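You operate a simulated robot arm through the tools that you are given. There is no shell and no other tool.

Carry out the task below with a simulated two-armed robot. There is one attempt and no reset: what you move stays moved.

## Task
Put two of the union nuts from the valve bench top on the stirrer bench top. Put two of the couplings from the low table top on the tool stand top. Take the slide gate on the low table top and put it away on the wooden table top. Put the 32 pipe plug from the low table top on the trolley deck and the 20 pipe plug on the carton bench top. Put the blanking plug on the short bench top. Put the grey file block from the square table top on the stirrer bench top and the orange file block on top of the spares carton there. Take the cover plate with the largest size on its label from the square table top and leave it on the stirrer bench top. Put the hose tail fitting on the square table top away on the press table top. Take the white foam block from the wooden bench top and leave it on top of the brown carton there. The order is free. Set down upright: slide gate, pipe plug, foam block.

Only the result counts: the job must be done as asked and must still hold three seconds after the hand-in. Knocking over, shifting, dropping, spilling or breaking anything else fails it. Lids that push on must go on centred and level and be pressed home; caps that screw on are set level and turned clockwise until they are tight.

## Robot
Two 7-joint arms with two-finger parallel grippers on one trunk, on a base that drives. Base frame: it is fixed to the floor where the robot stands at the start and does not move with it; the origin is under the middle of the robot, x ahead of it, y to its left, z up. Units: m, rad, N and s.
The left shoulder is at the start at [0.06, 0.189, 1.153], the right one opposite. With the tool pointing down near the work surface each hand reaches from about 0.1 to 0.66 m from the robot's upright axis, wherever it stands, measured 20 degrees to its own side. Places, roughly: blanking plug (3x3x9 cm) [3.9, 4.8, 0.8]; carton [-1.25, 8.75, 0.75]; carton bench top [5.2, 1.5, 0.8]; coupling [-0.25, 2.5, 0.5]; cover plate [-2.25, 9.5, 0.75]; file block [-2, 9.5, 0.75]; foam block [-0.75, 8.25, 0.75]; hose tail fitting (5x5x3 cm) [-2.6, 9.5, 0.8]; pipe plug [0.5, 1.75, 0.5]; press table top [8.1, 4.6, 0.8]; short bench top [2.2, 6.1, 0.8]; slide gate (6x5x6 cm) [0, 2, 0.6]; spares carton [-2.25, 9, 0.75]; stirrer bench top [-3.2, 7.3, 0.8]; tool stand top [1.3, 1.2, 0.6]; trolley deck [3.9, 2.8, 0.7]; union nut [-3, 2.25, 0.75]; wooden table top [-5.8, 4.3, 0.8]. Payload 3.43 kg a hand.
Tool frame (each hand has its own): the origin (TCP) lies between the finger pads and is the grasp point; the fingertips stand 0.03 m ahead of it; z points along the fingers, y is the line along which they close. The gripper opens to 0.094 m. The fingers are 0.028 m wide and 0.01 m thick; the gripper's body (0.05 by 0.096 m) begins 0.055 m behind the TCP.
Orientation is that of the tool frame in the base frame, as [roll, pitch, yaw] about the fixed x, y, z axes, in that order (R = Rz(yaw) Ry(pitch) Rx(roll)). With the fingers straight down and closing along the base's y, the tool's x points along the base's -x, its y along +y and its z along -z.

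## Interface
- The arms move only by the tool step_arm. It takes "left_plan", "right_plan" or both (then of equal length, played together; a hand with none holds still); each is a list of rows, each a list of 7 numbers: the shift along the tool's x, y, z in m, then the turn, a rotation vector about the tool's x, y, z in rad, then the closure in counts, from 0 (fully open) to 255 (shut). In form: [[x, y, z, wx, wy, wz, jaw], ...]. A call has 1 to 20 rows; each row is the pose to reach, as a shift and turn from the pose commanded when the call began, along the tool's axes at that moment. Each row takes 0.2 s and may step no farther than 0.05 m and 0.15 rad from the row before; otherwise, or with a gripper value out of range, the whole call is refused. Where a pose cannot be reached the arm comes as near as it can. A force on the tool above 40 N (or 10 N above the force at the start of the call, whichever is more), or a blocked arm, ends the call early, and 0.2 s more pass. Each finger travels about 0.153 m/s and halts on what it meets, pressing with about 22 N; the grip force reading is that of the motor and also rises with nothing between the fingers. The clock runs only during rows and for 0.2 s after the last one: add rows that repeat a pose to give the fingers time. The reply holds the time, the measured pose of the TCP, the force on the tool along the base axes, the opening and the grip force, in the units named above and with some noise, with the torque about the TCP (base axes, N m) and any sound that the robot's microphone picked up.
- Cameras (640 x 400 px; columns grow to the right, rows downward): "scene" is now at [0.027, -0.0078, 1.718]; the picture's right is [-0.10, -0.99, 0.00], its down [-0.63, 0.07, -0.77] and it looks along [0.77, -0.08, -0.63] (base axes); focal length 248 px, centre (320, 200). "left" rides on the left gripper at [0.076, -0.014, -0.102] in its tool frame; the picture's right is [0.18, 0.98, 0.00], its down [-0.75, 0.14, -0.64] and it looks along [-0.63, 0.12, 0.77] (tool axes); focal length 243 px, centre (320, 200). "right" rides on the right gripper at [0.076, 0.014, -0.102] in its tool frame; the picture's right is [-0.18, 0.98, 0.00], its down [-0.75, -0.14, -0.64] and it looks along [-0.63, -0.12, 0.77] (tool axes); focal length 243 px, centre (320, 200). There is no depth. A picture from a camera that has moved, and an enlarged one, comes with that camera's place and axes in the base frame and with its lens.
- snapshot(camera): a new picture of that camera. No time passes.
- slide_trunk(by): slides the trunk up (or, below 0, down) by that many m; the arms and the scene camera ride with it, the base frame stays. It gives what a move gives, with no picture.
- drive_base(legs): drives the robot by 1 to 6 legs, each [ahead, left, turn to the left] in m, m and rad, along the robot's own axes; the way and the turn of a leg run together, so that a leg with both is an arc; at most 1.5 m and 3.142 rad a leg. The arms and the cameras ride along, it lands a little off, and it stops where it bumps. It gives what a move gives.
- head_to(pan, tilt): turns the head with the scene camera to pan (to the left, within 1.501 rad either way) and tilt (down, from -0.506 to 1.204), counted from straight ahead of the robot. It gives what a move gives.
- close_up(camera, box): a new picture of the part [left, top, right, bottom] of that camera's present view, enlarged. No time passes.
- close_job(): hands the job in; it is judged then, once.

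Places have to be worked out from the pictures, the camera data and where the tool is seen. Open the grippers and draw the arms clear of the work before you hand the job in, unless the task says otherwise.

The tools are called by a JSON object that holds its "name" and its "arguments". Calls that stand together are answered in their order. step_arm: Moves the arms, as the interface text tells. Its arguments: {"type":"object","properties":{"left_plan":{"type":"array"},"right_plan":{"type":"array"}},"required":[]} The other tools are called the same way: slide_trunk (by) slides the trunk up or down; drive_base (legs) drives the base; head_to (pan, tilt) turns the head that bears the scene camera; snapshot (camera) takes a picture; close_up (camera, box) takes an enlarged picture of a part of a camera's view; close_job () hands the job in.

At the start:

```text
t: 0.0
left_ee_pos: [0.4048, 0.207, 1.0507]
left_tool_rot: [-3.141, -0.001, -3.141]
left_force: [0.6, -0.1, -0.1]
left_wrist_torque: [0.01, 0.02, 0.05]
left_grip_width: 0.0941
left_grasp_force: 0.1
right_ee_pos: [0.3171, -0.1465, 1.1239]
right_tool_rot: [3.141, -0.001, 3.14]
right_force: [0.2, -0.6, -0.1]
right_wrist_torque: [0.03, 0.01, -0.04]
right_grip_width: 0.094
right_grasp_force: 0.1
trunk travel left (down, up): [-0.825, 0.165]
robot x, y, heading: [-0.0011, -0.0034, 0.003]
head pan, tilt: [-0.103, 0.686]
```

scene: 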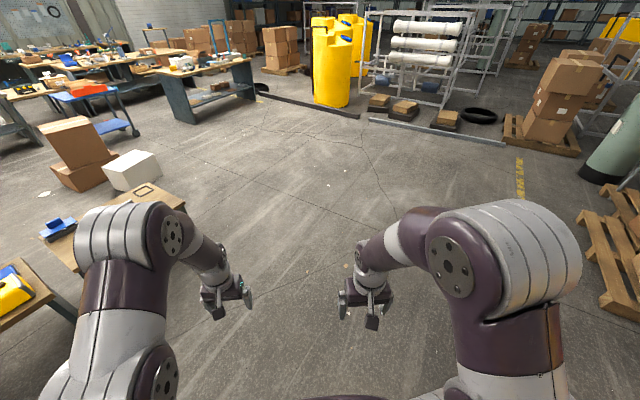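
right: 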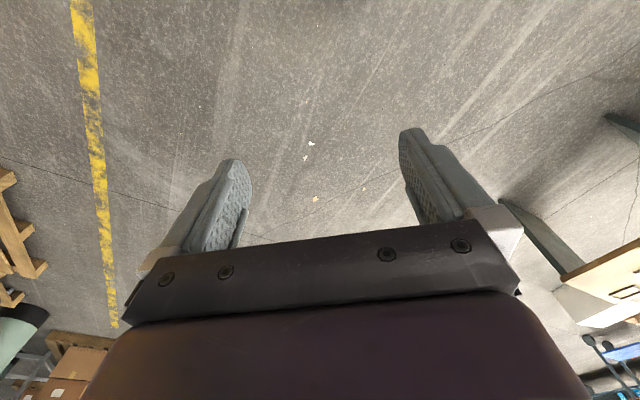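
left: 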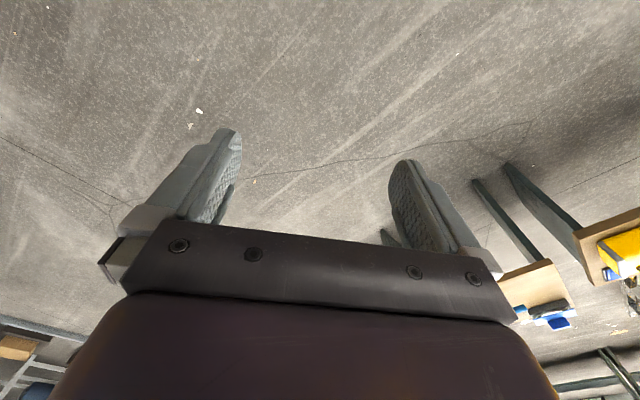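

The start pictures show the workshop, with most of the furniture to my left. I turn the head left to survey the low table and its surroundings.

{"name": "head_to", "arguments": {"pan": 1.45, "tilt": 0.5}}

{"name": "snapshot", "arguments": {"camera": "scene"}}

```text
t: 1.6
left_ee_pos: [0.4039, 0.2064, 1.0509]
left_tool_rot: [3.141, 0.0, 3.141]
left_force: [0.3, -0.4, 0.0]
left_wrist_torque: [0.01, 0.02, 0.0]
left_grip_width: 0.0942
left_grasp_force: 0.1
right_ee_pos: [0.3178, -0.1476, 1.1235]
right_tool_rot: [-3.14, 0.0, -3.141]
right_force: [-0.8, -0.7, -0.2]
right_wrist_torque: [-0.02, 0.04, 0.01]
right_grip_width: 0.0941
right_grasp_force: 0.0
trunk travel left (down, up): [-0.825, 0.165]
robot x, y, heading: [-0.002, 0.0002, 0.004]
head pan, tilt: [1.45, 0.499]
```

```text
taken
camera scene: at [-0.0471, 0.0913, 1.7345], right [0.99, -0.12, 0.0], down [-0.06, -0.48, -0.88], along [0.11, 0.87, -0.48], focal length 248 px, centre (320, 200)
```

scene: 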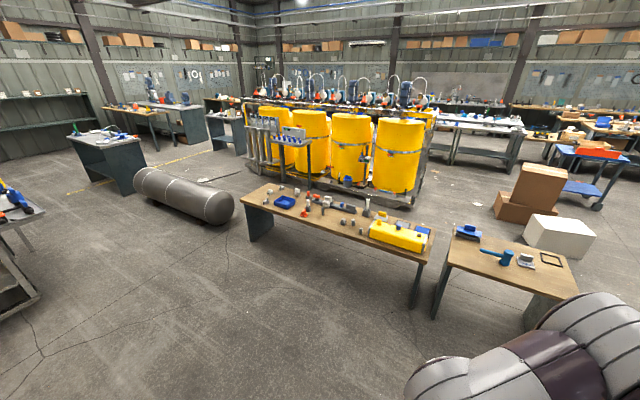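

The low table runs roughly from (-0.55, 2.3) to (0.9, 1.3) with many items on it, and the tool stand is just to the right. I take close-ups to identify things.

{"name": "close_up", "arguments": {"camera": "scene", "box": [230, 170, 450, 300]}}

{"name": "close_up", "arguments": {"camera": "scene", "box": [420, 200, 600, 310]}}

{"name": "close_up", "arguments": {"camera": "scene", "box": [0, 60, 320, 220]}}

{"name": "close_up", "arguments": {"camera": "scene", "box": [320, 60, 640, 220]}}

```text
2.91 times, centred on (340, 235) of scene
camera zoom: at [-0.0471, 0.0913, 1.7345], right [0.99, -0.12, 0.0], down [-0.06, -0.48, -0.88], along [0.11, 0.87, -0.48], focal length 720 px, centre (262, 98)
```

zoom: 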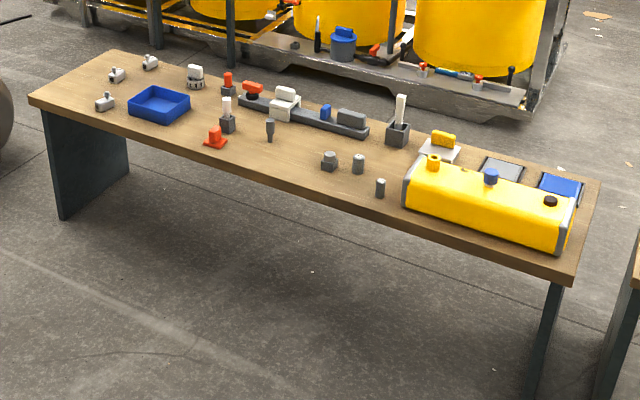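

```text
3.56 times, centred on (510, 255) of scene
camera zoom: at [-0.0471, 0.0913, 1.7345], right [0.99, -0.12, 0.0], down [-0.06, -0.48, -0.88], along [0.11, 0.87, -0.48], focal length 880 px, centre (-356, 4)
```

zoom: 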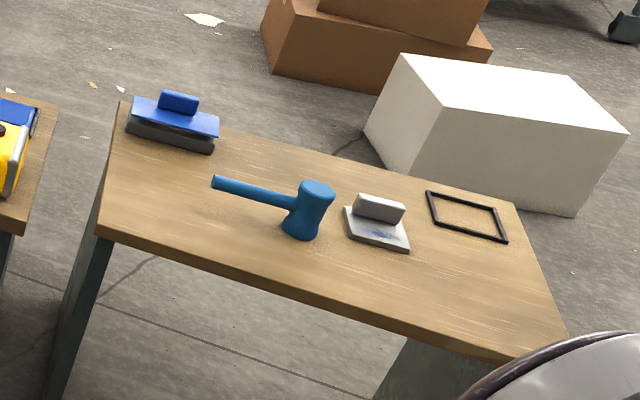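

```text
2.00 times, centred on (160, 140) of scene
camera zoom: at [-0.0471, 0.0913, 1.7345], right [0.99, -0.12, 0.0], down [-0.06, -0.48, -0.88], along [0.11, 0.87, -0.48], focal length 495 px, centre (640, 320)
```

zoom: 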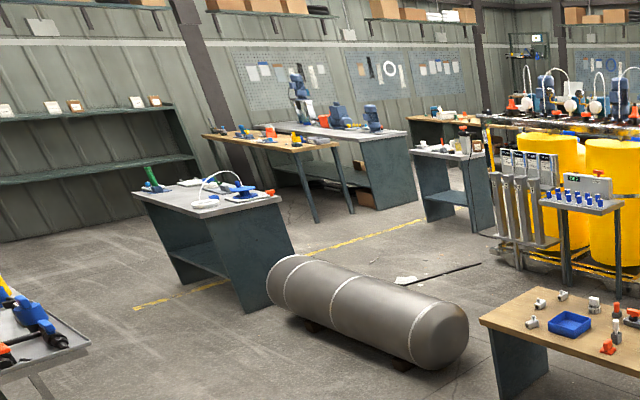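

```text
2.00 times, centred on (480, 140) of scene
camera zoom: at [-0.0471, 0.0913, 1.7345], right [0.99, -0.12, 0.0], down [-0.06, -0.48, -0.88], along [0.11, 0.87, -0.48], focal length 495 px, centre (0, 320)
```

zoom: 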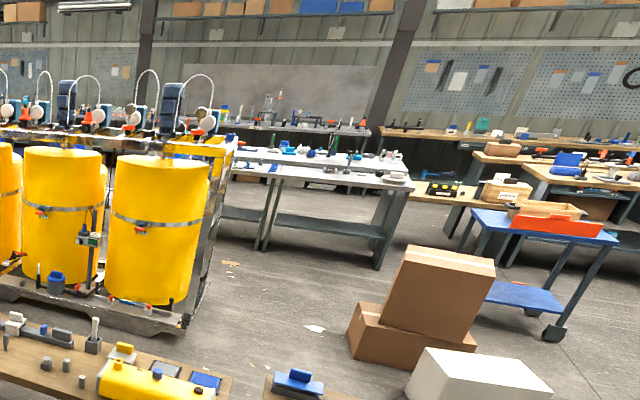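

The low table faces about heading 0.97 rad. I turn to that heading and drive up to about 0.6 m from its front edge for a closer look.

{"name": "drive_base", "arguments": {"legs": [[0, 0, 0.967], [1.0, 0.85, 0]]}}

{"name": "head_to", "arguments": {"pan": 0, "tilt": 0.85}}

{"name": "snapshot", "arguments": {"camera": "scene"}}

```text
t: 10.7
left_ee_pos: [-0.041, 1.7644, 1.0502]
left_tool_rot: [-3.141, -0.001, -2.192]
left_force: [-0.1, -0.9, -0.4]
left_wrist_torque: [-0.01, 0.04, -0.02]
left_grip_width: 0.0937
left_grasp_force: 0.1
right_ee_pos: [0.1955, 1.4887, 1.1246]
right_tool_rot: [-3.139, 0.0, -2.192]
right_force: [-0.2, -0.4, 0.1]
right_wrist_torque: [-0.04, -0.02, -0.04]
right_grip_width: 0.0943
right_grasp_force: 0.0
trunk travel left (down, up): [-0.825, 0.165]
robot x, y, heading: [-0.1089, 1.3156, 0.949]
head pan, tilt: [1.45, 0.499]
```

```text
t: 12.3
left_ee_pos: [-0.0412, 1.7646, 1.0515]
left_tool_rot: [3.142, 0.0, -2.191]
left_force: [0.7, 0.8, 0.5]
left_wrist_torque: [-0.01, 0.0, 0.02]
left_grip_width: 0.0939
left_grasp_force: 0.1
right_ee_pos: [0.194, 1.4903, 1.1234]
right_tool_rot: [-3.14, 0.0, -2.191]
right_force: [0.4, 0.5, 0.6]
right_wrist_torque: [-0.04, 0.05, 0.02]
right_grip_width: 0.094
right_grasp_force: 0.0
trunk travel left (down, up): [-0.825, 0.165]
robot x, y, heading: [-0.1071, 1.3162, 0.951]
head pan, tilt: [0.0, 0.85]
```

```text
taken
camera scene: at [-0.0959, 1.3318, 1.7045], right [0.81, -0.58, 0.0], down [-0.44, -0.61, -0.66], along [0.38, 0.54, -0.75], focal length 248 px, centre (320, 200)
```

scene: 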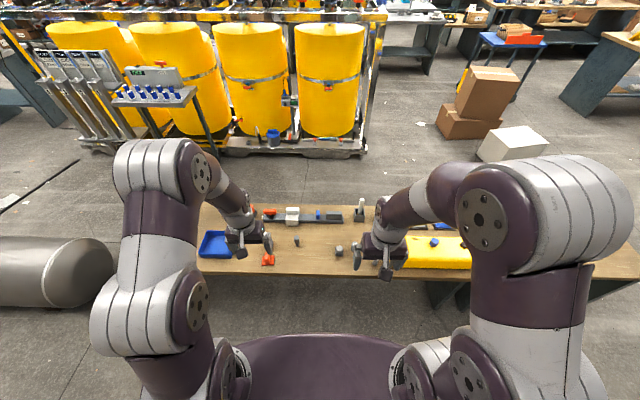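

The arms hide part of the table, so I use the wrist cameras, which look forward and down at it.

{"name": "snapshot", "arguments": {"camera": "left"}}

{"name": "snapshot", "arguments": {"camera": "right"}}

{"name": "close_up", "arguments": {"camera": "scene", "box": [180, 180, 480, 300]}}

```text
taken
camera left: at [-0.0741, 1.6937, 1.153], right [-0.91, 0.42, 0.0], down [0.32, 0.7, 0.64], along [0.27, 0.58, -0.77], focal length 243 px, centre (320, 200)
```

left: 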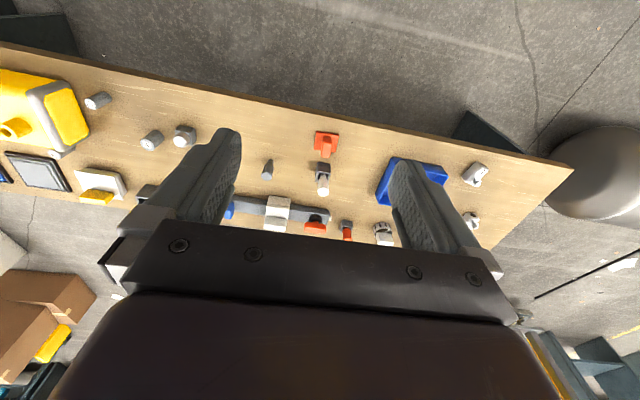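

```text
taken
camera right: at [0.1389, 1.4361, 1.2274], right [-0.69, 0.72, 0.0], down [0.55, 0.53, 0.64], along [0.46, 0.45, -0.77], focal length 243 px, centre (320, 200)
```

right: 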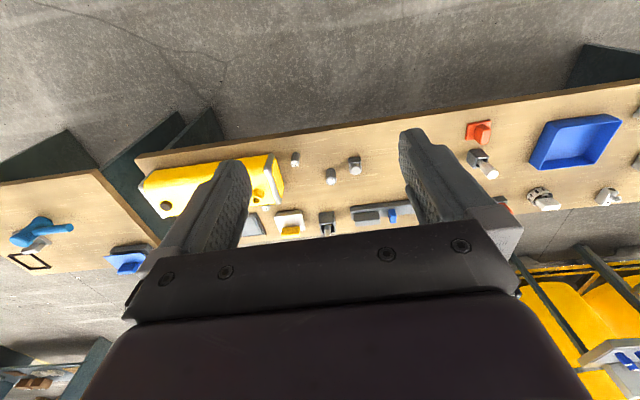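

```text
2.13 times, centred on (330, 240) of scene
camera zoom: at [-0.0959, 1.3318, 1.7045], right [0.81, -0.58, 0.0], down [-0.44, -0.61, -0.66], along [0.38, 0.54, -0.75], focal length 528 px, centre (299, 115)
```

zoom: 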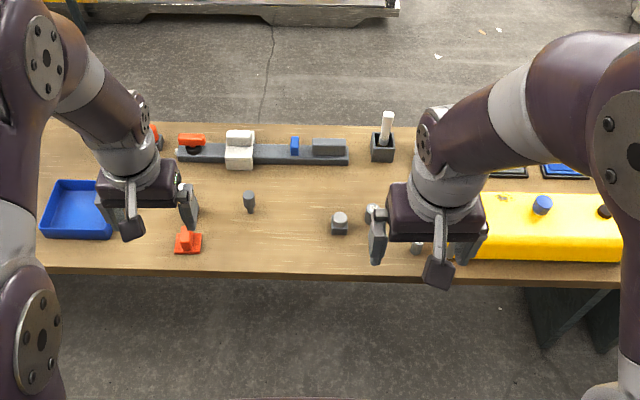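

I zoom the wrist cameras on the items to identify them.

{"name": "close_up", "arguments": {"camera": "left", "box": [70, 70, 330, 250]}}

{"name": "close_up", "arguments": {"camera": "left", "box": [300, 120, 560, 260]}}

{"name": "close_up", "arguments": {"camera": "right", "box": [240, 120, 420, 240]}}

{"name": "close_up", "arguments": {"camera": "right", "box": [440, 80, 640, 220]}}

```text
2.22 times, centred on (200, 160) of left
camera zoom: at [-0.0741, 1.6937, 1.153], right [-0.91, 0.42, 0.0], down [0.32, 0.7, 0.64], along [0.27, 0.58, -0.77], focal length 539 px, centre (587, 289)
```

zoom: 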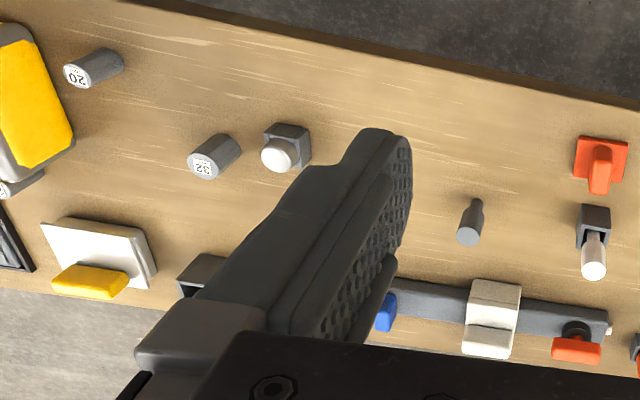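

```text
2.46 times, centred on (430, 190) of left
camera zoom: at [-0.0741, 1.6937, 1.153], right [-0.91, 0.42, 0.0], down [0.32, 0.7, 0.64], along [0.27, 0.58, -0.77], focal length 597 px, centre (49, 225)
```

zoom: 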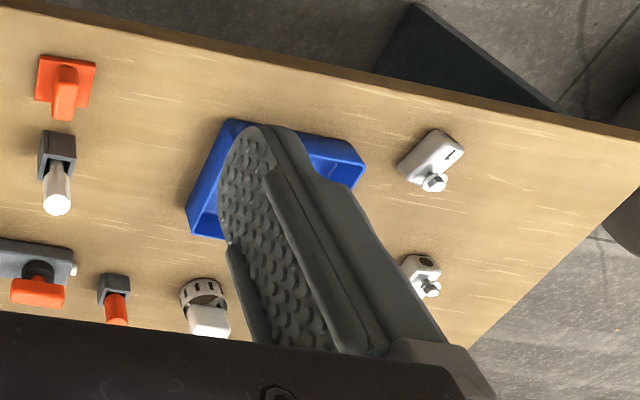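

```text
3.33 times, centred on (330, 180) of right
camera zoom: at [0.1389, 1.4361, 1.2274], right [-0.69, 0.72, 0.0], down [0.55, 0.53, 0.64], along [0.46, 0.45, -0.77], focal length 809 px, centre (287, 267)
```

zoom: 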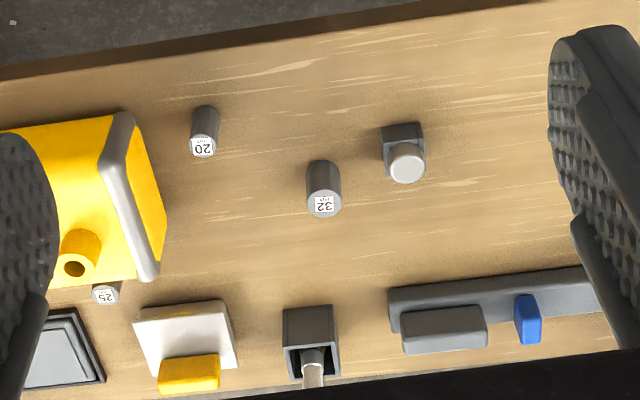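

```text
2.86 times, centred on (540, 150) of right
camera zoom: at [0.1389, 1.4361, 1.2274], right [-0.69, 0.72, 0.0], down [0.55, 0.53, 0.64], along [0.46, 0.45, -0.77], focal length 693 px, centre (-309, 343)
```

zoom: 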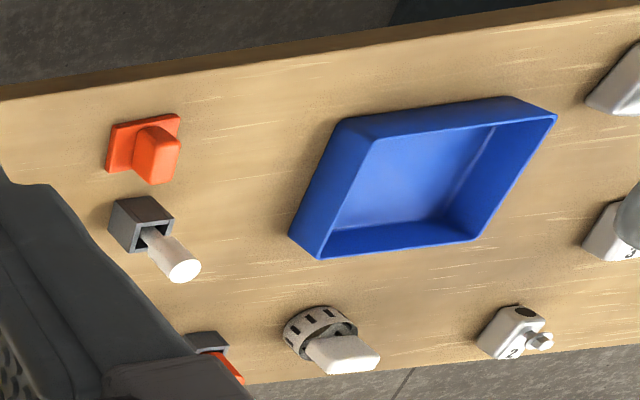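

Plugs labelled 20, 32 and 25 are on the table, three numbered pale fittings at the left end are likely the couplings, and the orange plate piece near (0.04, 2.0) fits the slide gate. I look straight down to see the robot's own base footprint.

{"name": "head_to", "arguments": {"pan": 0, "tilt": 1.2}}

{"name": "snapshot", "arguments": {"camera": "scene"}}

```text
t: 13.1
left_ee_pos: [-0.041, 1.766, 1.0503]
left_tool_rot: [3.142, 0.001, -2.192]
left_force: [-0.3, 0.2, 0.3]
left_wrist_torque: [-0.04, 0.02, 0.0]
left_grip_width: 0.0938
left_grasp_force: 0.0
right_ee_pos: [0.1946, 1.4893, 1.1243]
right_tool_rot: [-3.14, 0.002, -2.189]
right_force: [0.2, 0.4, -0.1]
right_wrist_torque: [-0.02, 0.03, 0.0]
right_grip_width: 0.094
right_grasp_force: 0.0
trunk travel left (down, up): [-0.825, 0.165]
robot x, y, heading: [-0.1083, 1.317, 0.946]
head pan, tilt: [0.0, 1.201]
```

```text
taken
camera scene: at [-0.1088, 1.3138, 1.6808], right [0.81, -0.58, 0.0], down [-0.54, -0.76, -0.36], along [0.21, 0.3, -0.93], focal length 248 px, centre (320, 200)
```

scene: 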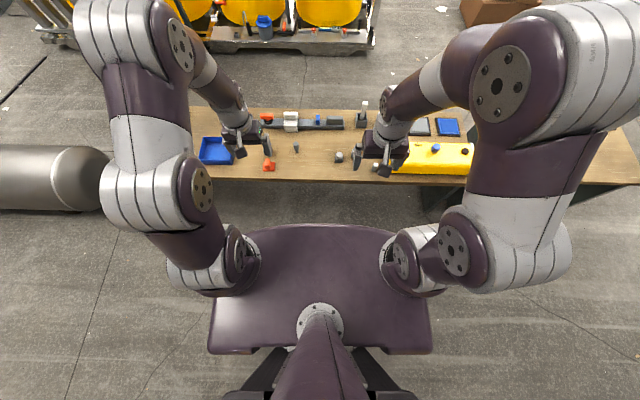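

The torso plate reaches only about 0.15 m ahead of the axis. I shift left and closer to bring the couplings at the table's left end within reach, then lower the trunk by 0.2 m.

{"name": "drive_base", "arguments": {"legs": [[0, 0.65, -0.02], [0.2, 0, 0]]}}

{"name": "slide_trunk", "arguments": {"by": -0.2}}

{"name": "snapshot", "arguments": {"camera": "left"}}

{"name": "snapshot", "arguments": {"camera": "right"}}

{"name": "snapshot", "arguments": {"camera": "scene"}}

```text
t: 17.9
left_ee_pos: [-0.4447, 2.3073, 1.0527]
left_tool_rot: [3.141, 0.003, -2.204]
left_force: [0.5, 0.0, 0.2]
left_wrist_torque: [-0.03, 0.0, -0.03]
left_grip_width: 0.0942
left_grasp_force: 0.2
right_ee_pos: [-0.2126, 2.0283, 1.1243]
right_tool_rot: [3.141, 0.001, -2.205]
right_force: [-0.7, -1.1, -0.1]
right_wrist_torque: [-0.02, -0.02, -0.02]
right_grip_width: 0.0938
right_grasp_force: 0.1
trunk travel left (down, up): [-0.825, 0.165]
robot x, y, heading: [-0.5172, 1.858, 0.936]
head pan, tilt: [0.0, 1.201]
```

```text
t: 20.1
left_ee_pos: [-0.4436, 2.3085, 0.8505]
left_tool_rot: [3.14, 0.001, -2.206]
left_force: [-0.3, -0.6, -0.5]
left_wrist_torque: [0.01, -0.02, -0.01]
left_grip_width: 0.0941
left_grasp_force: 0.1
right_ee_pos: [-0.2121, 2.0291, 0.9226]
right_tool_rot: [3.141, 0.001, -2.204]
right_force: [0.0, -0.2, -0.8]
right_wrist_torque: [0.01, 0.0, -0.01]
right_grip_width: 0.094
right_grasp_force: 0.0
trunk travel left (down, up): [-0.625, 0.365]
robot x, y, heading: [-0.5155, 1.8575, 0.937]
head pan, tilt: [0.0, 1.201]
```

```text
taken
camera left: at [-0.4771, 2.2371, 0.9531], right [-0.9, 0.43, 0.0], down [0.33, 0.69, 0.64], along [0.28, 0.58, -0.77], focal length 243 px, centre (320, 200)
```

left: 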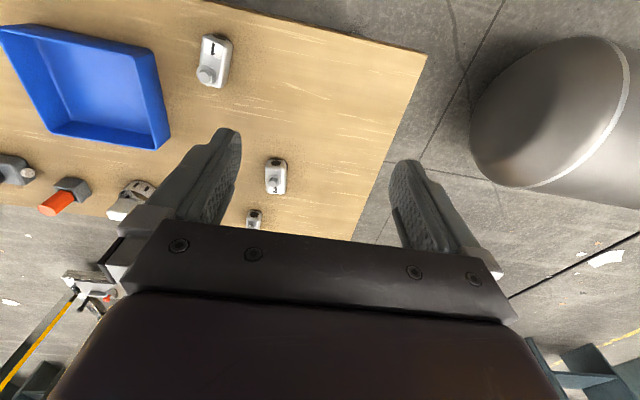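

```text
taken
camera right: at [-0.268, 1.9764, 1.0275], right [-0.68, 0.73, 0.0], down [0.56, 0.52, 0.64], along [0.47, 0.44, -0.77], focal length 243 px, centre (320, 200)
```

right: 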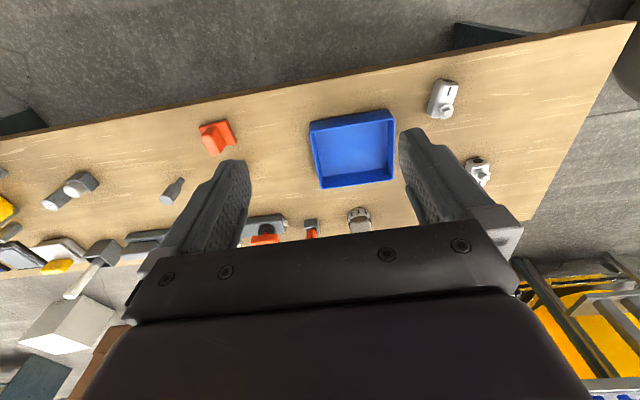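

```text
taken
camera scene: at [-0.5175, 1.8576, 1.4808], right [0.81, -0.59, 0.0], down [-0.55, -0.75, -0.36], along [0.21, 0.29, -0.93], focal length 248 px, centre (320, 200)
```

scene: 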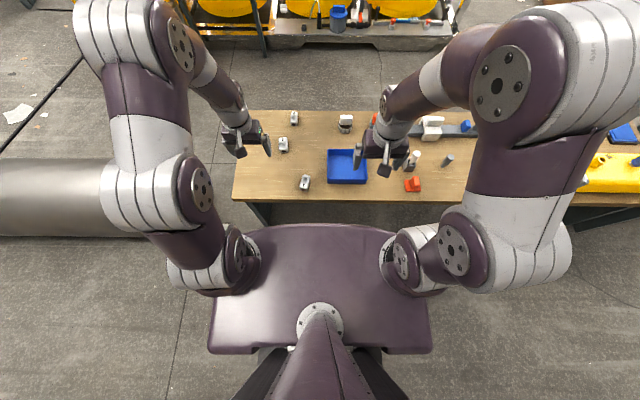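

The couplings' places from both wrist cameras agree: no. 1 near (-0.313, 2.238), no. 3 near (-0.29, 2.434) with the table top near 0.55. I zoom in on their shapes for the grasp.

{"name": "close_up", "arguments": {"camera": "left", "box": [170, 20, 330, 230]}}

{"name": "close_up", "arguments": {"camera": "right", "box": [390, 60, 520, 200]}}

{"name": "close_up", "arguments": {"camera": "scene", "box": [240, 90, 420, 210]}}

```text
1.90 times, centred on (250, 125) of left
camera zoom: at [-0.4771, 2.2371, 0.9531], right [-0.9, 0.43, 0.0], down [0.33, 0.69, 0.64], along [0.28, 0.58, -0.77], focal length 462 px, centre (453, 343)
```

zoom: 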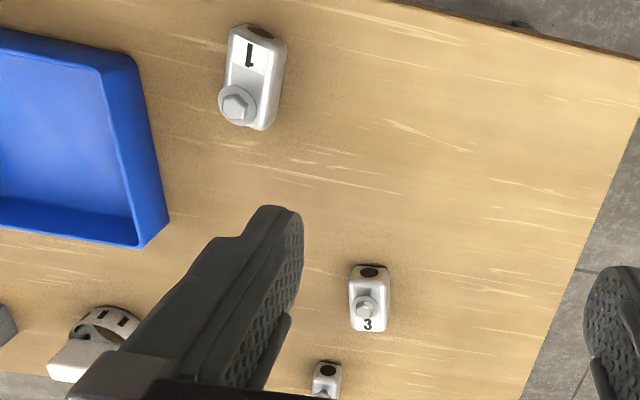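

```text
2.86 times, centred on (455, 130) of right
camera zoom: at [-0.268, 1.9764, 1.0275], right [-0.68, 0.73, 0.0], down [0.56, 0.52, 0.64], along [0.47, 0.44, -0.77], focal length 693 px, centre (-66, 400)
```

zoom: 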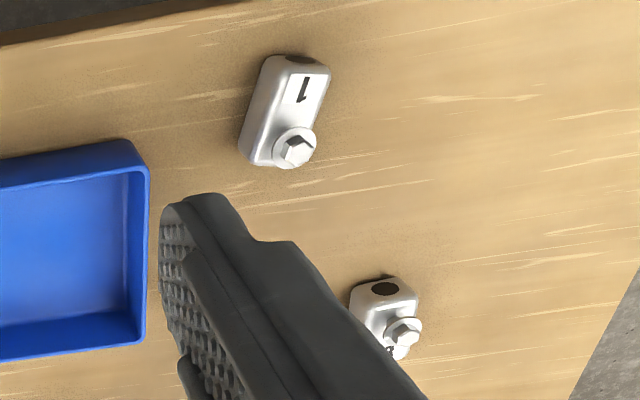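

```text
3.33 times, centred on (330, 150) of scene
camera zoom: at [-0.5175, 1.8576, 1.4808], right [0.81, -0.59, 0.0], down [-0.55, -0.75, -0.36], along [0.21, 0.29, -0.93], focal length 825 px, centre (287, 367)
```

zoom: 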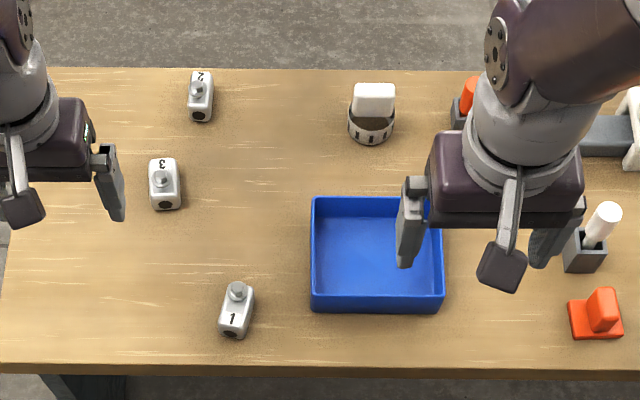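

I move the left hand to hover above coupling 3, turned slightly to line up with it, and then check with its camera.

{"name": "step_arm", "arguments": {"left_plan": [[-0.0385, -0.0098, 0.026, 0, 0, -0.02, 0], [-0.077, -0.0196, 0.052, 0, 0, -0.04, 0], [-0.1155, -0.0294, 0.078, 0, 0, -0.06, 0], [-0.154, -0.0392, 0.104, 0, 0, -0.08, 0], [-0.1925, -0.049, 0.13, 0, 0, -0.1, 0], [-0.1925, -0.049, 0.13, 0, 0, -0.1, 0]]}}

{"name": "snapshot", "arguments": {"camera": "left"}}

```text
t: 21.5
left_ee_pos: [-0.2902, 2.436, 0.719]
left_tool_rot: [-3.141, 0.0, -2.105]
left_force: [-0.8, -0.3, 0.8]
left_wrist_torque: [0.03, 0.0, -0.01]
left_grip_width: 0.0943
left_grasp_force: 0.0
right_ee_pos: [-0.2103, 2.029, 0.9239]
right_tool_rot: [-3.141, -0.001, -2.204]
right_force: [0.5, -0.9, 0.2]
right_wrist_torque: [0.03, -0.06, 0.01]
right_grip_width: 0.0938
right_grasp_force: 0.1
trunk travel left (down, up): [-0.625, 0.365]
robot x, y, heading: [-0.5196, 1.8625, 0.935]
head pan, tilt: [0.0, 1.201]
```

```text
taken
camera left: at [-0.3165, 2.3607, 0.8225], right [-0.94, 0.34, 0.0], down [0.26, 0.72, 0.64], along [0.22, 0.6, -0.77], focal length 243 px, centre (320, 200)
```

left: 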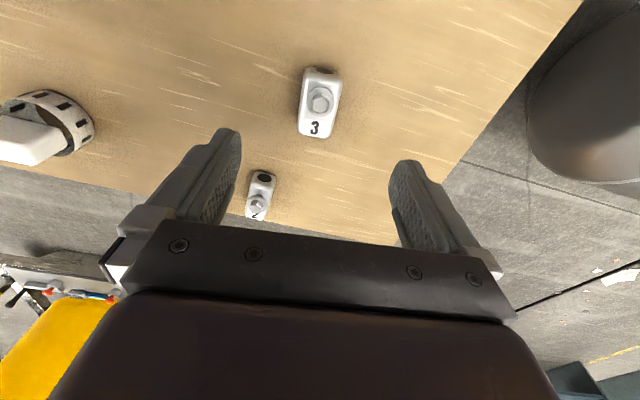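

Coupling 3 sits centred between the fingers as predicted. I go down most of the way and check the height.

{"name": "step_arm", "arguments": {"left_plan": [[0, 0, 0.04, 0, 0, 0, 0], [0, 0, 0.08, 0, 0, 0, 0], [0, 0, 0.11, 0, 0, 0, 0], [0, 0, 0.12, 0, 0, 0, 0]]}}

{"name": "snapshot", "arguments": {"camera": "left"}}

{"name": "snapshot", "arguments": {"camera": "scene"}}

```text
t: 22.5
left_ee_pos: [-0.291, 2.4346, 0.6008]
left_tool_rot: [-3.14, 0.0, -2.105]
left_force: [0.2, 0.0, -0.5]
left_wrist_torque: [-0.01, -0.01, 0.0]
left_grip_width: 0.0937
left_grasp_force: 0.1
right_ee_pos: [-0.2119, 2.0284, 0.9237]
right_tool_rot: [3.141, -0.001, -2.203]
right_force: [-0.3, 0.9, 0.2]
right_wrist_torque: [0.0, -0.01, 0.02]
right_grip_width: 0.094
right_grasp_force: 0.0
trunk travel left (down, up): [-0.625, 0.365]
robot x, y, heading: [-0.5187, 1.8581, 0.932]
head pan, tilt: [0.0, 1.201]
```

```text
taken
camera left: at [-0.3162, 2.3592, 0.7031], right [-0.94, 0.34, 0.0], down [0.26, 0.72, 0.64], along [0.22, 0.6, -0.77], focal length 243 px, centre (320, 200)
```

left: 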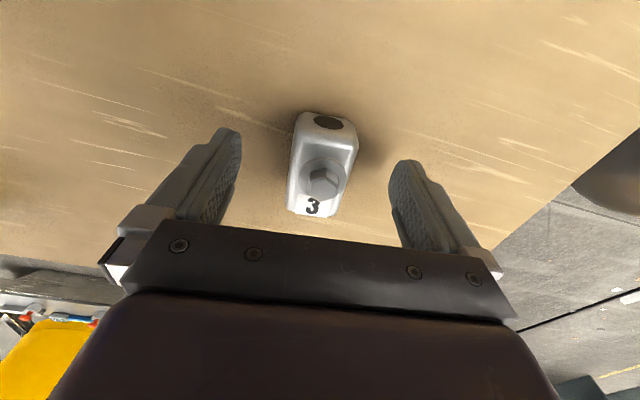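

```text
taken
camera scene: at [-0.5175, 1.8575, 1.4808], right [0.81, -0.59, 0.0], down [-0.55, -0.75, -0.36], along [0.21, 0.29, -0.93], focal length 248 px, centre (320, 200)
```

scene: 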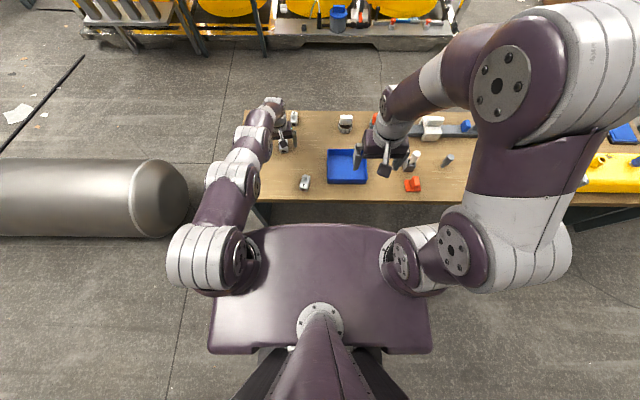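

Triangulating two views gives the table top at about 0.554 and the coupling's bolt top at 0.607. I go down 1 cm more and close on it.

{"name": "step_arm", "arguments": {"left_plan": [[0, 0, 0.01, 0, 0, 0, 0], [0, 0, 0.01, 0, 0, 0, 255], [0, 0, 0.01, 0, 0, 0, 255], [0, 0, 0.01, 0, 0, 0, 255], [0, 0, 0.01, 0, 0, 0, 255]]}}

{"name": "snapshot", "arguments": {"camera": "left"}}

```text
t: 23.7
left_ee_pos: [-0.2917, 2.4327, 0.5917]
left_tool_rot: [3.141, 0.001, -2.105]
left_force: [0.4, 0.4, 0.5]
left_wrist_torque: [0.07, -0.1, -0.04]
left_grip_width: 0.0377
left_grasp_force: 22.1
right_ee_pos: [-0.2117, 2.0284, 0.9243]
right_tool_rot: [-3.142, 0.0, -2.204]
right_force: [-0.1, 0.7, 0.1]
right_wrist_torque: [-0.02, -0.02, 0.01]
right_grip_width: 0.0938
right_grasp_force: 0.0
trunk travel left (down, up): [-0.625, 0.365]
robot x, y, heading: [-0.5173, 1.8588, 0.937]
head pan, tilt: [0.0, 1.201]
```

```text
taken
camera left: at [-0.3177, 2.3582, 0.6937], right [-0.94, 0.34, 0.0], down [0.26, 0.72, 0.64], along [0.22, 0.6, -0.77], focal length 243 px, centre (320, 200)
```

left: 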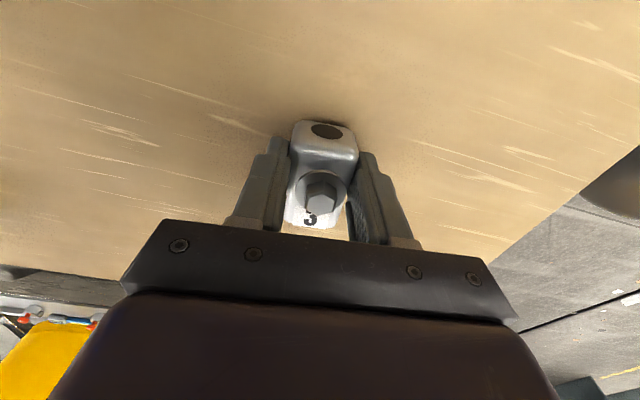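

Coupling 3 is gripped (0.038 m wide). I lift it and draw the left arm back and out to the left, clear of coupling 1.

{"name": "step_arm", "arguments": {"left_plan": [[0, 0, -0.05, 0, 0, 0, 255], [0, 0, -0.1, 0, 0, 0, 255], [0.026, 0.026, -0.125, 0, 0, 0, 255], [0.052, 0.051, -0.15, 0, 0, 0, 255], [0.078, 0.077, -0.175, 0, 0, 0, 255], [0.105, 0.102, -0.2, 0, 0, 0, 255], [0.131, 0.128, -0.225, 0, 0, 0, 255], [0.157, 0.153, -0.25, 0, 0, 0, 255], [0.183, 0.179, -0.27, 0, 0, 0, 255]]}}

{"name": "step_arm", "arguments": {"right_plan": [[-0.0136, 0.0257, 0.0255, 0, 0, 0.019, 0], [-0.0273, 0.0514, 0.051, 0, 0, 0.0375, 0], [-0.0409, 0.0771, 0.0765, 0, 0, 0.056, 0], [-0.0546, 0.1029, 0.102, 0, 0, 0.075, 0], [-0.0682, 0.1286, 0.1275, 0, 0, 0.094, 0], [-0.0818, 0.1543, 0.153, 0, 0, 0.1125, 0], [-0.0955, 0.18, 0.1785, 0, 0, 0.131, 0], [-0.1091, 0.2057, 0.204, 0, 0, 0.15, 0], [-0.1091, 0.2057, 0.204, 0, 0, 0.15, 0]]}}

{"name": "snapshot", "arguments": {"camera": "right"}}

{"name": "snapshot", "arguments": {"camera": "left"}}

```text
t: 25.7
left_ee_pos: [-0.5377, 2.3647, 0.8615]
left_tool_rot: [3.14, 0.001, -2.106]
left_force: [-1.0, 0.4, -3.2]
left_wrist_torque: [-0.03, 0.01, -0.04]
left_grip_width: 0.0377
left_grasp_force: 22.4
right_ee_pos: [-0.2119, 2.0284, 0.9244]
right_tool_rot: [3.141, 0.0, -2.206]
right_force: [-0.7, 0.7, 0.3]
right_wrist_torque: [0.0, 0.0, 0.0]
right_grip_width: 0.0939
right_grasp_force: 0.0
trunk travel left (down, up): [-0.625, 0.365]
robot x, y, heading: [-0.5157, 1.8595, 0.939]
head pan, tilt: [0.0, 1.201]
```

```text
t: 27.7
left_ee_pos: [-0.5375, 2.3663, 0.8621]
left_tool_rot: [-3.14, 0.001, -2.106]
left_force: [0.2, -0.6, -3.3]
left_wrist_torque: [-0.03, 0.01, -0.01]
left_grip_width: 0.0377
left_grasp_force: 22.1
right_ee_pos: [-0.3145, 2.2375, 0.7195]
right_tool_rot: [-3.141, 0.0, -2.354]
right_force: [1.0, 0.0, 0.2]
right_wrist_torque: [0.06, 0.0, -0.03]
right_grip_width: 0.0941
right_grasp_force: 0.0
trunk travel left (down, up): [-0.625, 0.365]
robot x, y, heading: [-0.5167, 1.8605, 0.933]
head pan, tilt: [0.0, 1.201]
```

```text
taken
camera right: at [-0.3786, 2.1946, 0.823], right [-0.57, 0.82, 0.0], down [0.63, 0.43, 0.64], along [0.53, 0.36, -0.77], focal length 243 px, centre (320, 200)
```

right: 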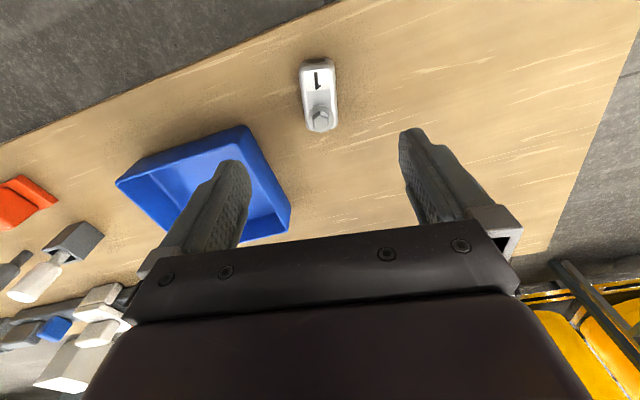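

```text
taken
camera left: at [-0.5631, 2.2923, 0.9637], right [-0.94, 0.34, 0.0], down [0.26, 0.72, 0.64], along [0.22, 0.6, -0.77], focal length 243 px, centre (320, 200)
```

left: 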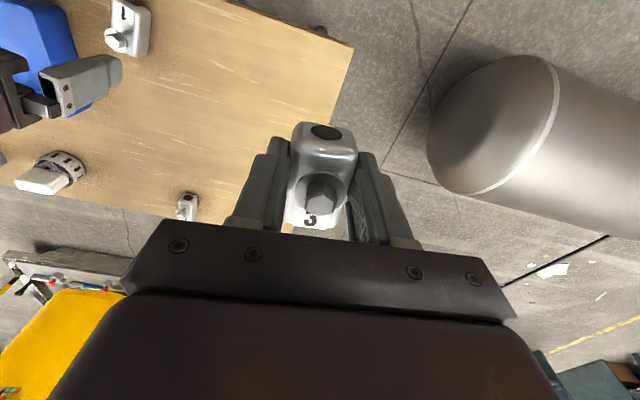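

Coupling 1 is centred under the right gripper, aligned. I go down with the gripper partly closed (to clear the blue tray) and grasp.

{"name": "step_arm", "arguments": {"right_plan": [[0, 0, 0.04, 0, 0, 0, 70], [0, 0, 0.08, 0, 0, 0, 70], [0, 0, 0.11, 0, 0, 0, 70], [0, 0, 0.128, 0, 0, 0, 70], [0, 0, 0.128, 0, 0, 0, 255], [0, 0, 0.128, 0, 0, 0, 255], [0, 0, 0.128, 0, 0, 0, 255], [0, 0, 0.128, 0, 0, 0, 255]]}}

{"name": "snapshot", "arguments": {"camera": "right"}}

```text
t: 29.5
left_ee_pos: [-0.5372, 2.3666, 0.8609]
left_tool_rot: [3.142, 0.0, -2.102]
left_force: [-0.8, 0.7, -2.6]
left_wrist_torque: [-0.04, 0.04, 0.0]
left_grip_width: 0.0377
left_grasp_force: 22.3
right_ee_pos: [-0.3126, 2.2403, 0.59]
right_tool_rot: [3.141, 0.0, -2.356]
right_force: [-0.1, 2.0, 0.1]
right_wrist_torque: [0.12, -0.12, 0.03]
right_grip_width: 0.0337
right_grasp_force: 22.2
trunk travel left (down, up): [-0.625, 0.365]
robot x, y, heading: [-0.5178, 1.8576, 0.935]
head pan, tilt: [0.0, 1.201]
```

```text
taken
camera right: at [-0.3767, 2.1955, 0.6943], right [-0.57, 0.82, 0.0], down [0.63, 0.43, 0.64], along [0.53, 0.36, -0.77], focal length 243 px, centre (320, 200)
```

right: 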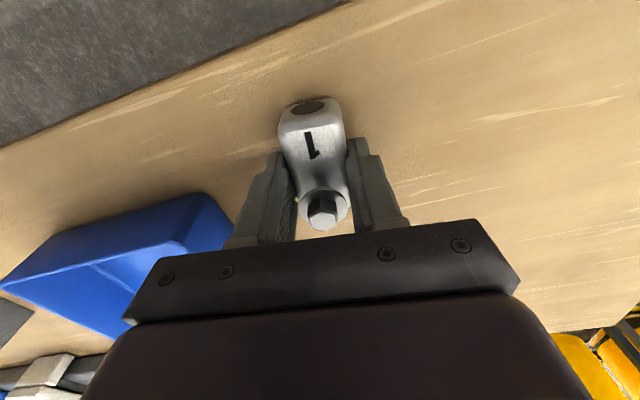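

Coupling 1 is gripped. I lift it and bring the right arm back to its own side.

{"name": "step_arm", "arguments": {"right_plan": [[0, 0, -0.05, 0, 0, 0, 255], [0, 0, -0.1, 0, 0, 0, 255], [0.01, -0.03, -0.135, 0, 0, -0.02, 255], [0.02, -0.06, -0.165, 0, 0, -0.04, 255], [0.04, -0.09, -0.195, 0, 0, -0.07, 255], [0.06, -0.12, -0.22, 0, 0, -0.1, 255], [0.08, -0.15, -0.245, 0, 0, -0.13, 255], [0.09, -0.18, -0.26, 0, 0, -0.15, 255], [0.1, -0.21, -0.28, 0, 0, -0.15, 255]]}}

{"name": "drive_base", "arguments": {"legs": [[-0.3, 0, 0], [0, -1.0, 0], [0, -0.9, 0], [0.1, 0, 0.045]]}}

{"name": "head_to", "arguments": {"pan": 0, "tilt": 0.9}}

{"name": "snapshot", "arguments": {"camera": "scene"}}

```text
t: 31.5
left_ee_pos: [-0.5371, 2.3668, 0.8627]
left_tool_rot: [3.141, 0.0, -2.103]
left_force: [-0.4, -0.2, -3.0]
left_wrist_torque: [-0.04, 0.01, -0.01]
left_grip_width: 0.0378
left_grasp_force: 22.2
right_ee_pos: [-0.2341, 2.0186, 0.8722]
right_tool_rot: [-3.141, 0.0, -2.206]
right_force: [-0.1, -0.3, -2.6]
right_wrist_torque: [0.03, 0.01, 0.0]
right_grip_width: 0.0336
right_grasp_force: 21.7
trunk travel left (down, up): [-0.625, 0.365]
robot x, y, heading: [-0.5157, 1.861, 0.936]
head pan, tilt: [0.0, 1.201]
```

```text
t: 43.5
left_ee_pos: [0.8488, 1.0741, 0.8612]
left_tool_rot: [-3.14, -0.003, -2.06]
left_force: [-0.1, 0.0, -3.0]
left_wrist_torque: [-0.03, 0.02, 0.03]
left_grip_width: 0.0378
left_grasp_force: 22.2
right_ee_pos: [1.1674, 0.742, 0.8713]
right_tool_rot: [3.141, -0.002, -2.158]
right_force: [0.6, -1.2, -3.5]
right_wrist_torque: [0.01, -0.02, 0.0]
right_grip_width: 0.0335
right_grasp_force: 22.3
trunk travel left (down, up): [-0.625, 0.365]
robot x, y, heading: [0.8929, 0.5653, 0.985]
head pan, tilt: [0.0, 1.201]
```

```text
t: 44.2
left_ee_pos: [0.8483, 1.0732, 0.8616]
left_tool_rot: [-3.142, 0.0, -2.059]
left_force: [0.5, -0.9, -3.1]
left_wrist_torque: [-0.03, 0.02, 0.0]
left_grip_width: 0.0376
left_grasp_force: 22.7
right_ee_pos: [1.1669, 0.7408, 0.8721]
right_tool_rot: [3.141, 0.0, -2.16]
right_force: [-0.4, 0.8, -2.7]
right_wrist_torque: [0.01, 0.0, 0.04]
right_grip_width: 0.0337
right_grasp_force: 21.5
trunk travel left (down, up): [-0.625, 0.365]
robot x, y, heading: [0.8895, 0.567, 0.983]
head pan, tilt: [0.0, 0.901]
```

```text
taken
camera scene: at [0.9026, 0.5822, 1.5005], right [0.83, -0.55, 0.0], down [-0.43, -0.65, -0.62], along [0.34, 0.52, -0.78], focal length 248 px, centre (320, 200)
```

scene: 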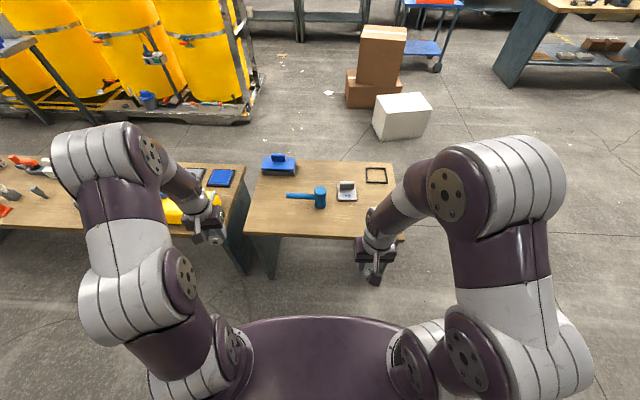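

The stand's front strip is free of items. I drive 0.2 m closer and then view it with the hand cameras.

{"name": "drive_base", "arguments": {"legs": [[0.2, 0, 0]]}}

{"name": "snapshot", "arguments": {"camera": "scene"}}

{"name": "snapshot", "arguments": {"camera": "right"}}

{"name": "snapshot", "arguments": {"camera": "left"}}

```text
t: 45.8
left_ee_pos: [0.9581, 1.24, 0.8616]
left_tool_rot: [-3.141, -0.002, -2.059]
left_force: [0.0, 0.0, -3.1]
left_wrist_torque: [-0.05, 0.06, 0.0]
left_grip_width: 0.0379
left_grasp_force: 22.0
right_ee_pos: [1.2772, 0.9056, 0.8717]
right_tool_rot: [3.141, -0.004, -2.159]
right_force: [0.9, 0.1, -3.4]
right_wrist_torque: [-0.04, -0.02, 0.0]
right_grip_width: 0.0336
right_grasp_force: 22.1
trunk travel left (down, up): [-0.625, 0.365]
robot x, y, heading: [1.0026, 0.7364, 0.982]
head pan, tilt: [0.0, 0.901]
```

```text
taken
camera scene: at [1.0139, 0.749, 1.5006], right [0.83, -0.56, 0.0], down [-0.44, -0.65, -0.62], along [0.34, 0.52, -0.78], focal length 248 px, centre (320, 200)
```

scene: 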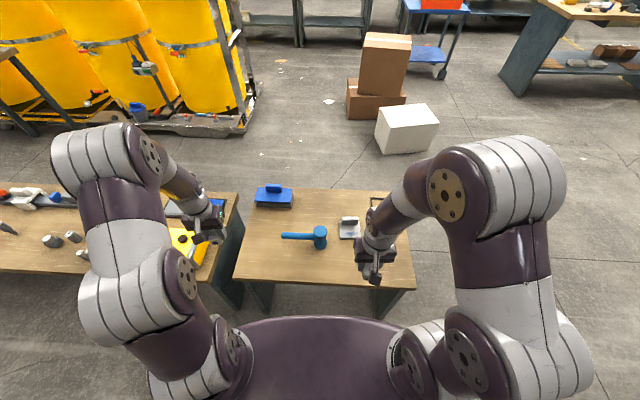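

```text
taken
camera right: at [1.2234, 0.8522, 0.9746], right [-0.72, 0.7, 0.0], down [0.54, 0.55, 0.64], along [0.45, 0.46, -0.77], focal length 243 px, centre (320, 200)
```

right: 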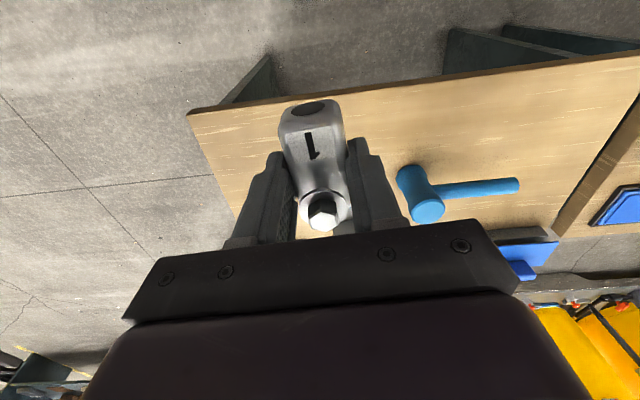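

```text
taken
camera left: at [0.9371, 1.1646, 0.9632], right [-0.95, 0.3, 0.0], down [0.23, 0.73, 0.64], along [0.19, 0.61, -0.77], focal length 243 px, centre (320, 200)
```

left: 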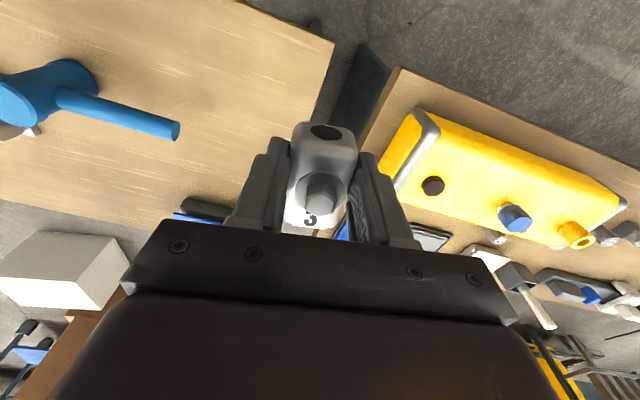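

Two views agree on the stand top at z ≈ 0.60. I bring both couplings over free spots near the front edge, still about 4 cm above the top.

{"name": "step_arm", "arguments": {"left_plan": [[-0.0009, -0.0294, 0.03, 0, 0, 0, 255], [-0.0018, -0.0588, 0.06, 0, 0, 0, 255], [-0.0027, -0.0882, 0.09, 0, 0, 0, 255], [-0.0036, -0.1176, 0.12, 0, 0, 0, 255], [-0.0045, -0.147, 0.15, 0, 0, 0, 255], [-0.0045, -0.147, 0.18, 0, 0, 0, 255], [-0.0045, -0.147, 0.18, 0, 0, 0, 255]], "right_plan": [[-0.0253, 0.0004, 0.03, 0, 0, 0, 255], [-0.0507, 0.0007, 0.06, 0, 0, 0, 255], [-0.076, 0.001, 0.09, 0, 0, 0, 255], [-0.1014, 0.0014, 0.12, 0, 0, 0, 255], [-0.1267, 0.0018, 0.15, 0, 0, 0, 255], [-0.1267, 0.0018, 0.19, 0, 0, 0, 255], [-0.1267, 0.0018, 0.19, 0, 0, 0, 255]]}}

{"name": "snapshot", "arguments": {"camera": "left"}}

{"name": "snapshot", "arguments": {"camera": "right"}}

{"name": "close_up", "arguments": {"camera": "scene", "box": [200, 170, 440, 310]}}

```text
t: 47.4
left_ee_pos: [1.0918, 1.1744, 0.6824]
left_tool_rot: [3.141, 0.002, -2.059]
left_force: [-0.9, 0.1, -3.4]
left_wrist_torque: [-0.04, 0.03, 0.06]
left_grip_width: 0.0376
left_grasp_force: 22.0
right_ee_pos: [1.3441, 1.014, 0.6804]
right_tool_rot: [3.142, -0.001, -2.16]
right_force: [-0.2, -0.7, -3.7]
right_wrist_torque: [0.01, -0.03, 0.03]
right_grip_width: 0.0335
right_grasp_force: 21.8
trunk travel left (down, up): [-0.625, 0.365]
robot x, y, heading: [1.0027, 0.7294, 0.981]
head pan, tilt: [0.0, 0.901]
```

```text
taken
camera left: at [1.0691, 1.098, 0.7842], right [-0.95, 0.3, 0.0], down [0.23, 0.73, 0.64], along [0.19, 0.61, -0.77], focal length 243 px, centre (320, 200)
```

left: 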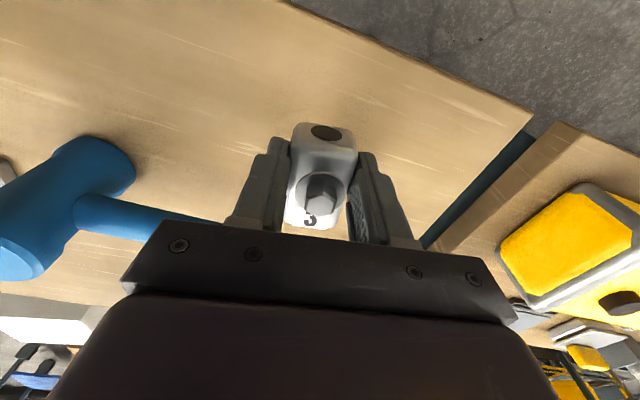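

```text
taken
camera right: at [1.2906, 0.958, 0.7843], right [-0.72, 0.7, 0.0], down [0.54, 0.55, 0.64], along [0.45, 0.46, -0.77], focal length 243 px, centre (320, 200)
```

right: 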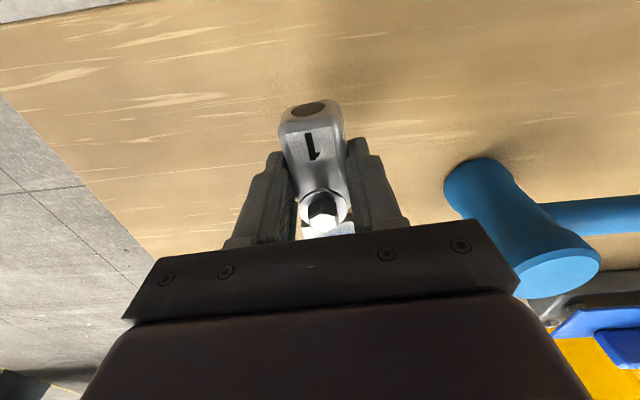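

```text
2.67 times, centred on (320, 240) of scene
camera zoom: at [1.0133, 0.7473, 1.5006], right [0.83, -0.56, 0.0], down [-0.44, -0.65, -0.62], along [0.34, 0.52, -0.78], focal length 660 px, centre (320, 93)
```

zoom: 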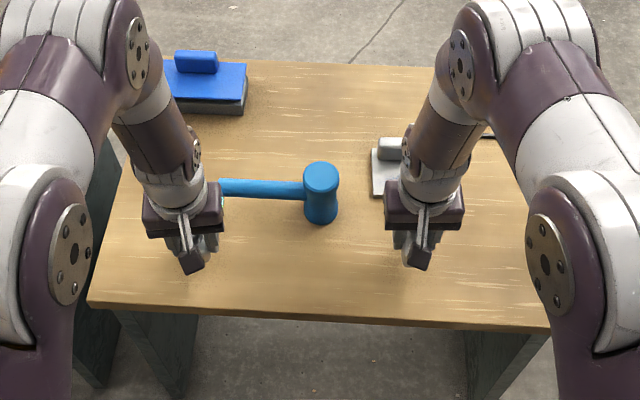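

Both couplings hang over free wood. I lower the left one in small steps to feel the contact.

{"name": "step_arm", "arguments": {"left_plan": [[0, 0, 0.02, 0, 0, 0, 255], [0, 0, 0.035, 0, 0, 0, 255], [0, 0, 0.039, 0, 0, 0, 255], [0, 0, 0.042, 0, 0, 0, 255], [0, 0, 0.045, 0, 0, 0, 255]]}}

{"name": "step_arm", "arguments": {"right_plan": [[0, 0, 0.02, 0, 0, 0, 255], [0, 0, 0.033, 0, 0, 0, 255], [0, 0, 0.037, 0, 0, 0, 255], [0, 0, 0.04, 0, 0, 0, 255], [0, 0, 0.043, 0, 0, 0, 255]]}}

```text
t: 48.6
left_ee_pos: [1.0907, 1.1747, 0.6385]
left_tool_rot: [-3.141, 0.007, -2.059]
left_force: [-2.1, -1.5, 39.0]
left_wrist_torque: [-0.82, 0.49, -0.01]
left_grip_width: 0.038
left_grasp_force: 21.9
right_ee_pos: [1.3444, 1.011, 0.6831]
right_tool_rot: [3.141, 0.001, -2.159]
right_force: [-0.9, 0.4, -3.0]
right_wrist_torque: [-0.01, 0.0, -0.01]
right_grip_width: 0.0337
right_grasp_force: 22.0
trunk travel left (down, up): [-0.625, 0.365]
robot x, y, heading: [1.0022, 0.7329, 0.98]
head pan, tilt: [0.0, 0.901]
```

```text
t: 49.1
left_ee_pos: [1.0925, 1.1741, 0.6396]
left_tool_rot: [-3.141, 0.006, -2.059]
left_force: [-2.3, -6.4, 29.0]
left_wrist_torque: [-0.58, 0.62, 0.07]
left_grip_width: 0.0378
left_grasp_force: 21.9
right_ee_pos: [1.3443, 1.0116, 0.6592]
right_tool_rot: [3.141, 0.001, -2.159]
right_force: [0.5, -0.5, -2.8]
right_wrist_torque: [0.03, 0.0, -0.02]
right_grip_width: 0.0333
right_grasp_force: 21.6
trunk travel left (down, up): [-0.625, 0.365]
robot x, y, heading: [1.0008, 0.7318, 0.983]
head pan, tilt: [0.0, 0.901]
stopped in row 2 (left hand): the force on the tool passed its limit at 50 N (the readings are from after the stop); the commanded pose is now the measured one
```

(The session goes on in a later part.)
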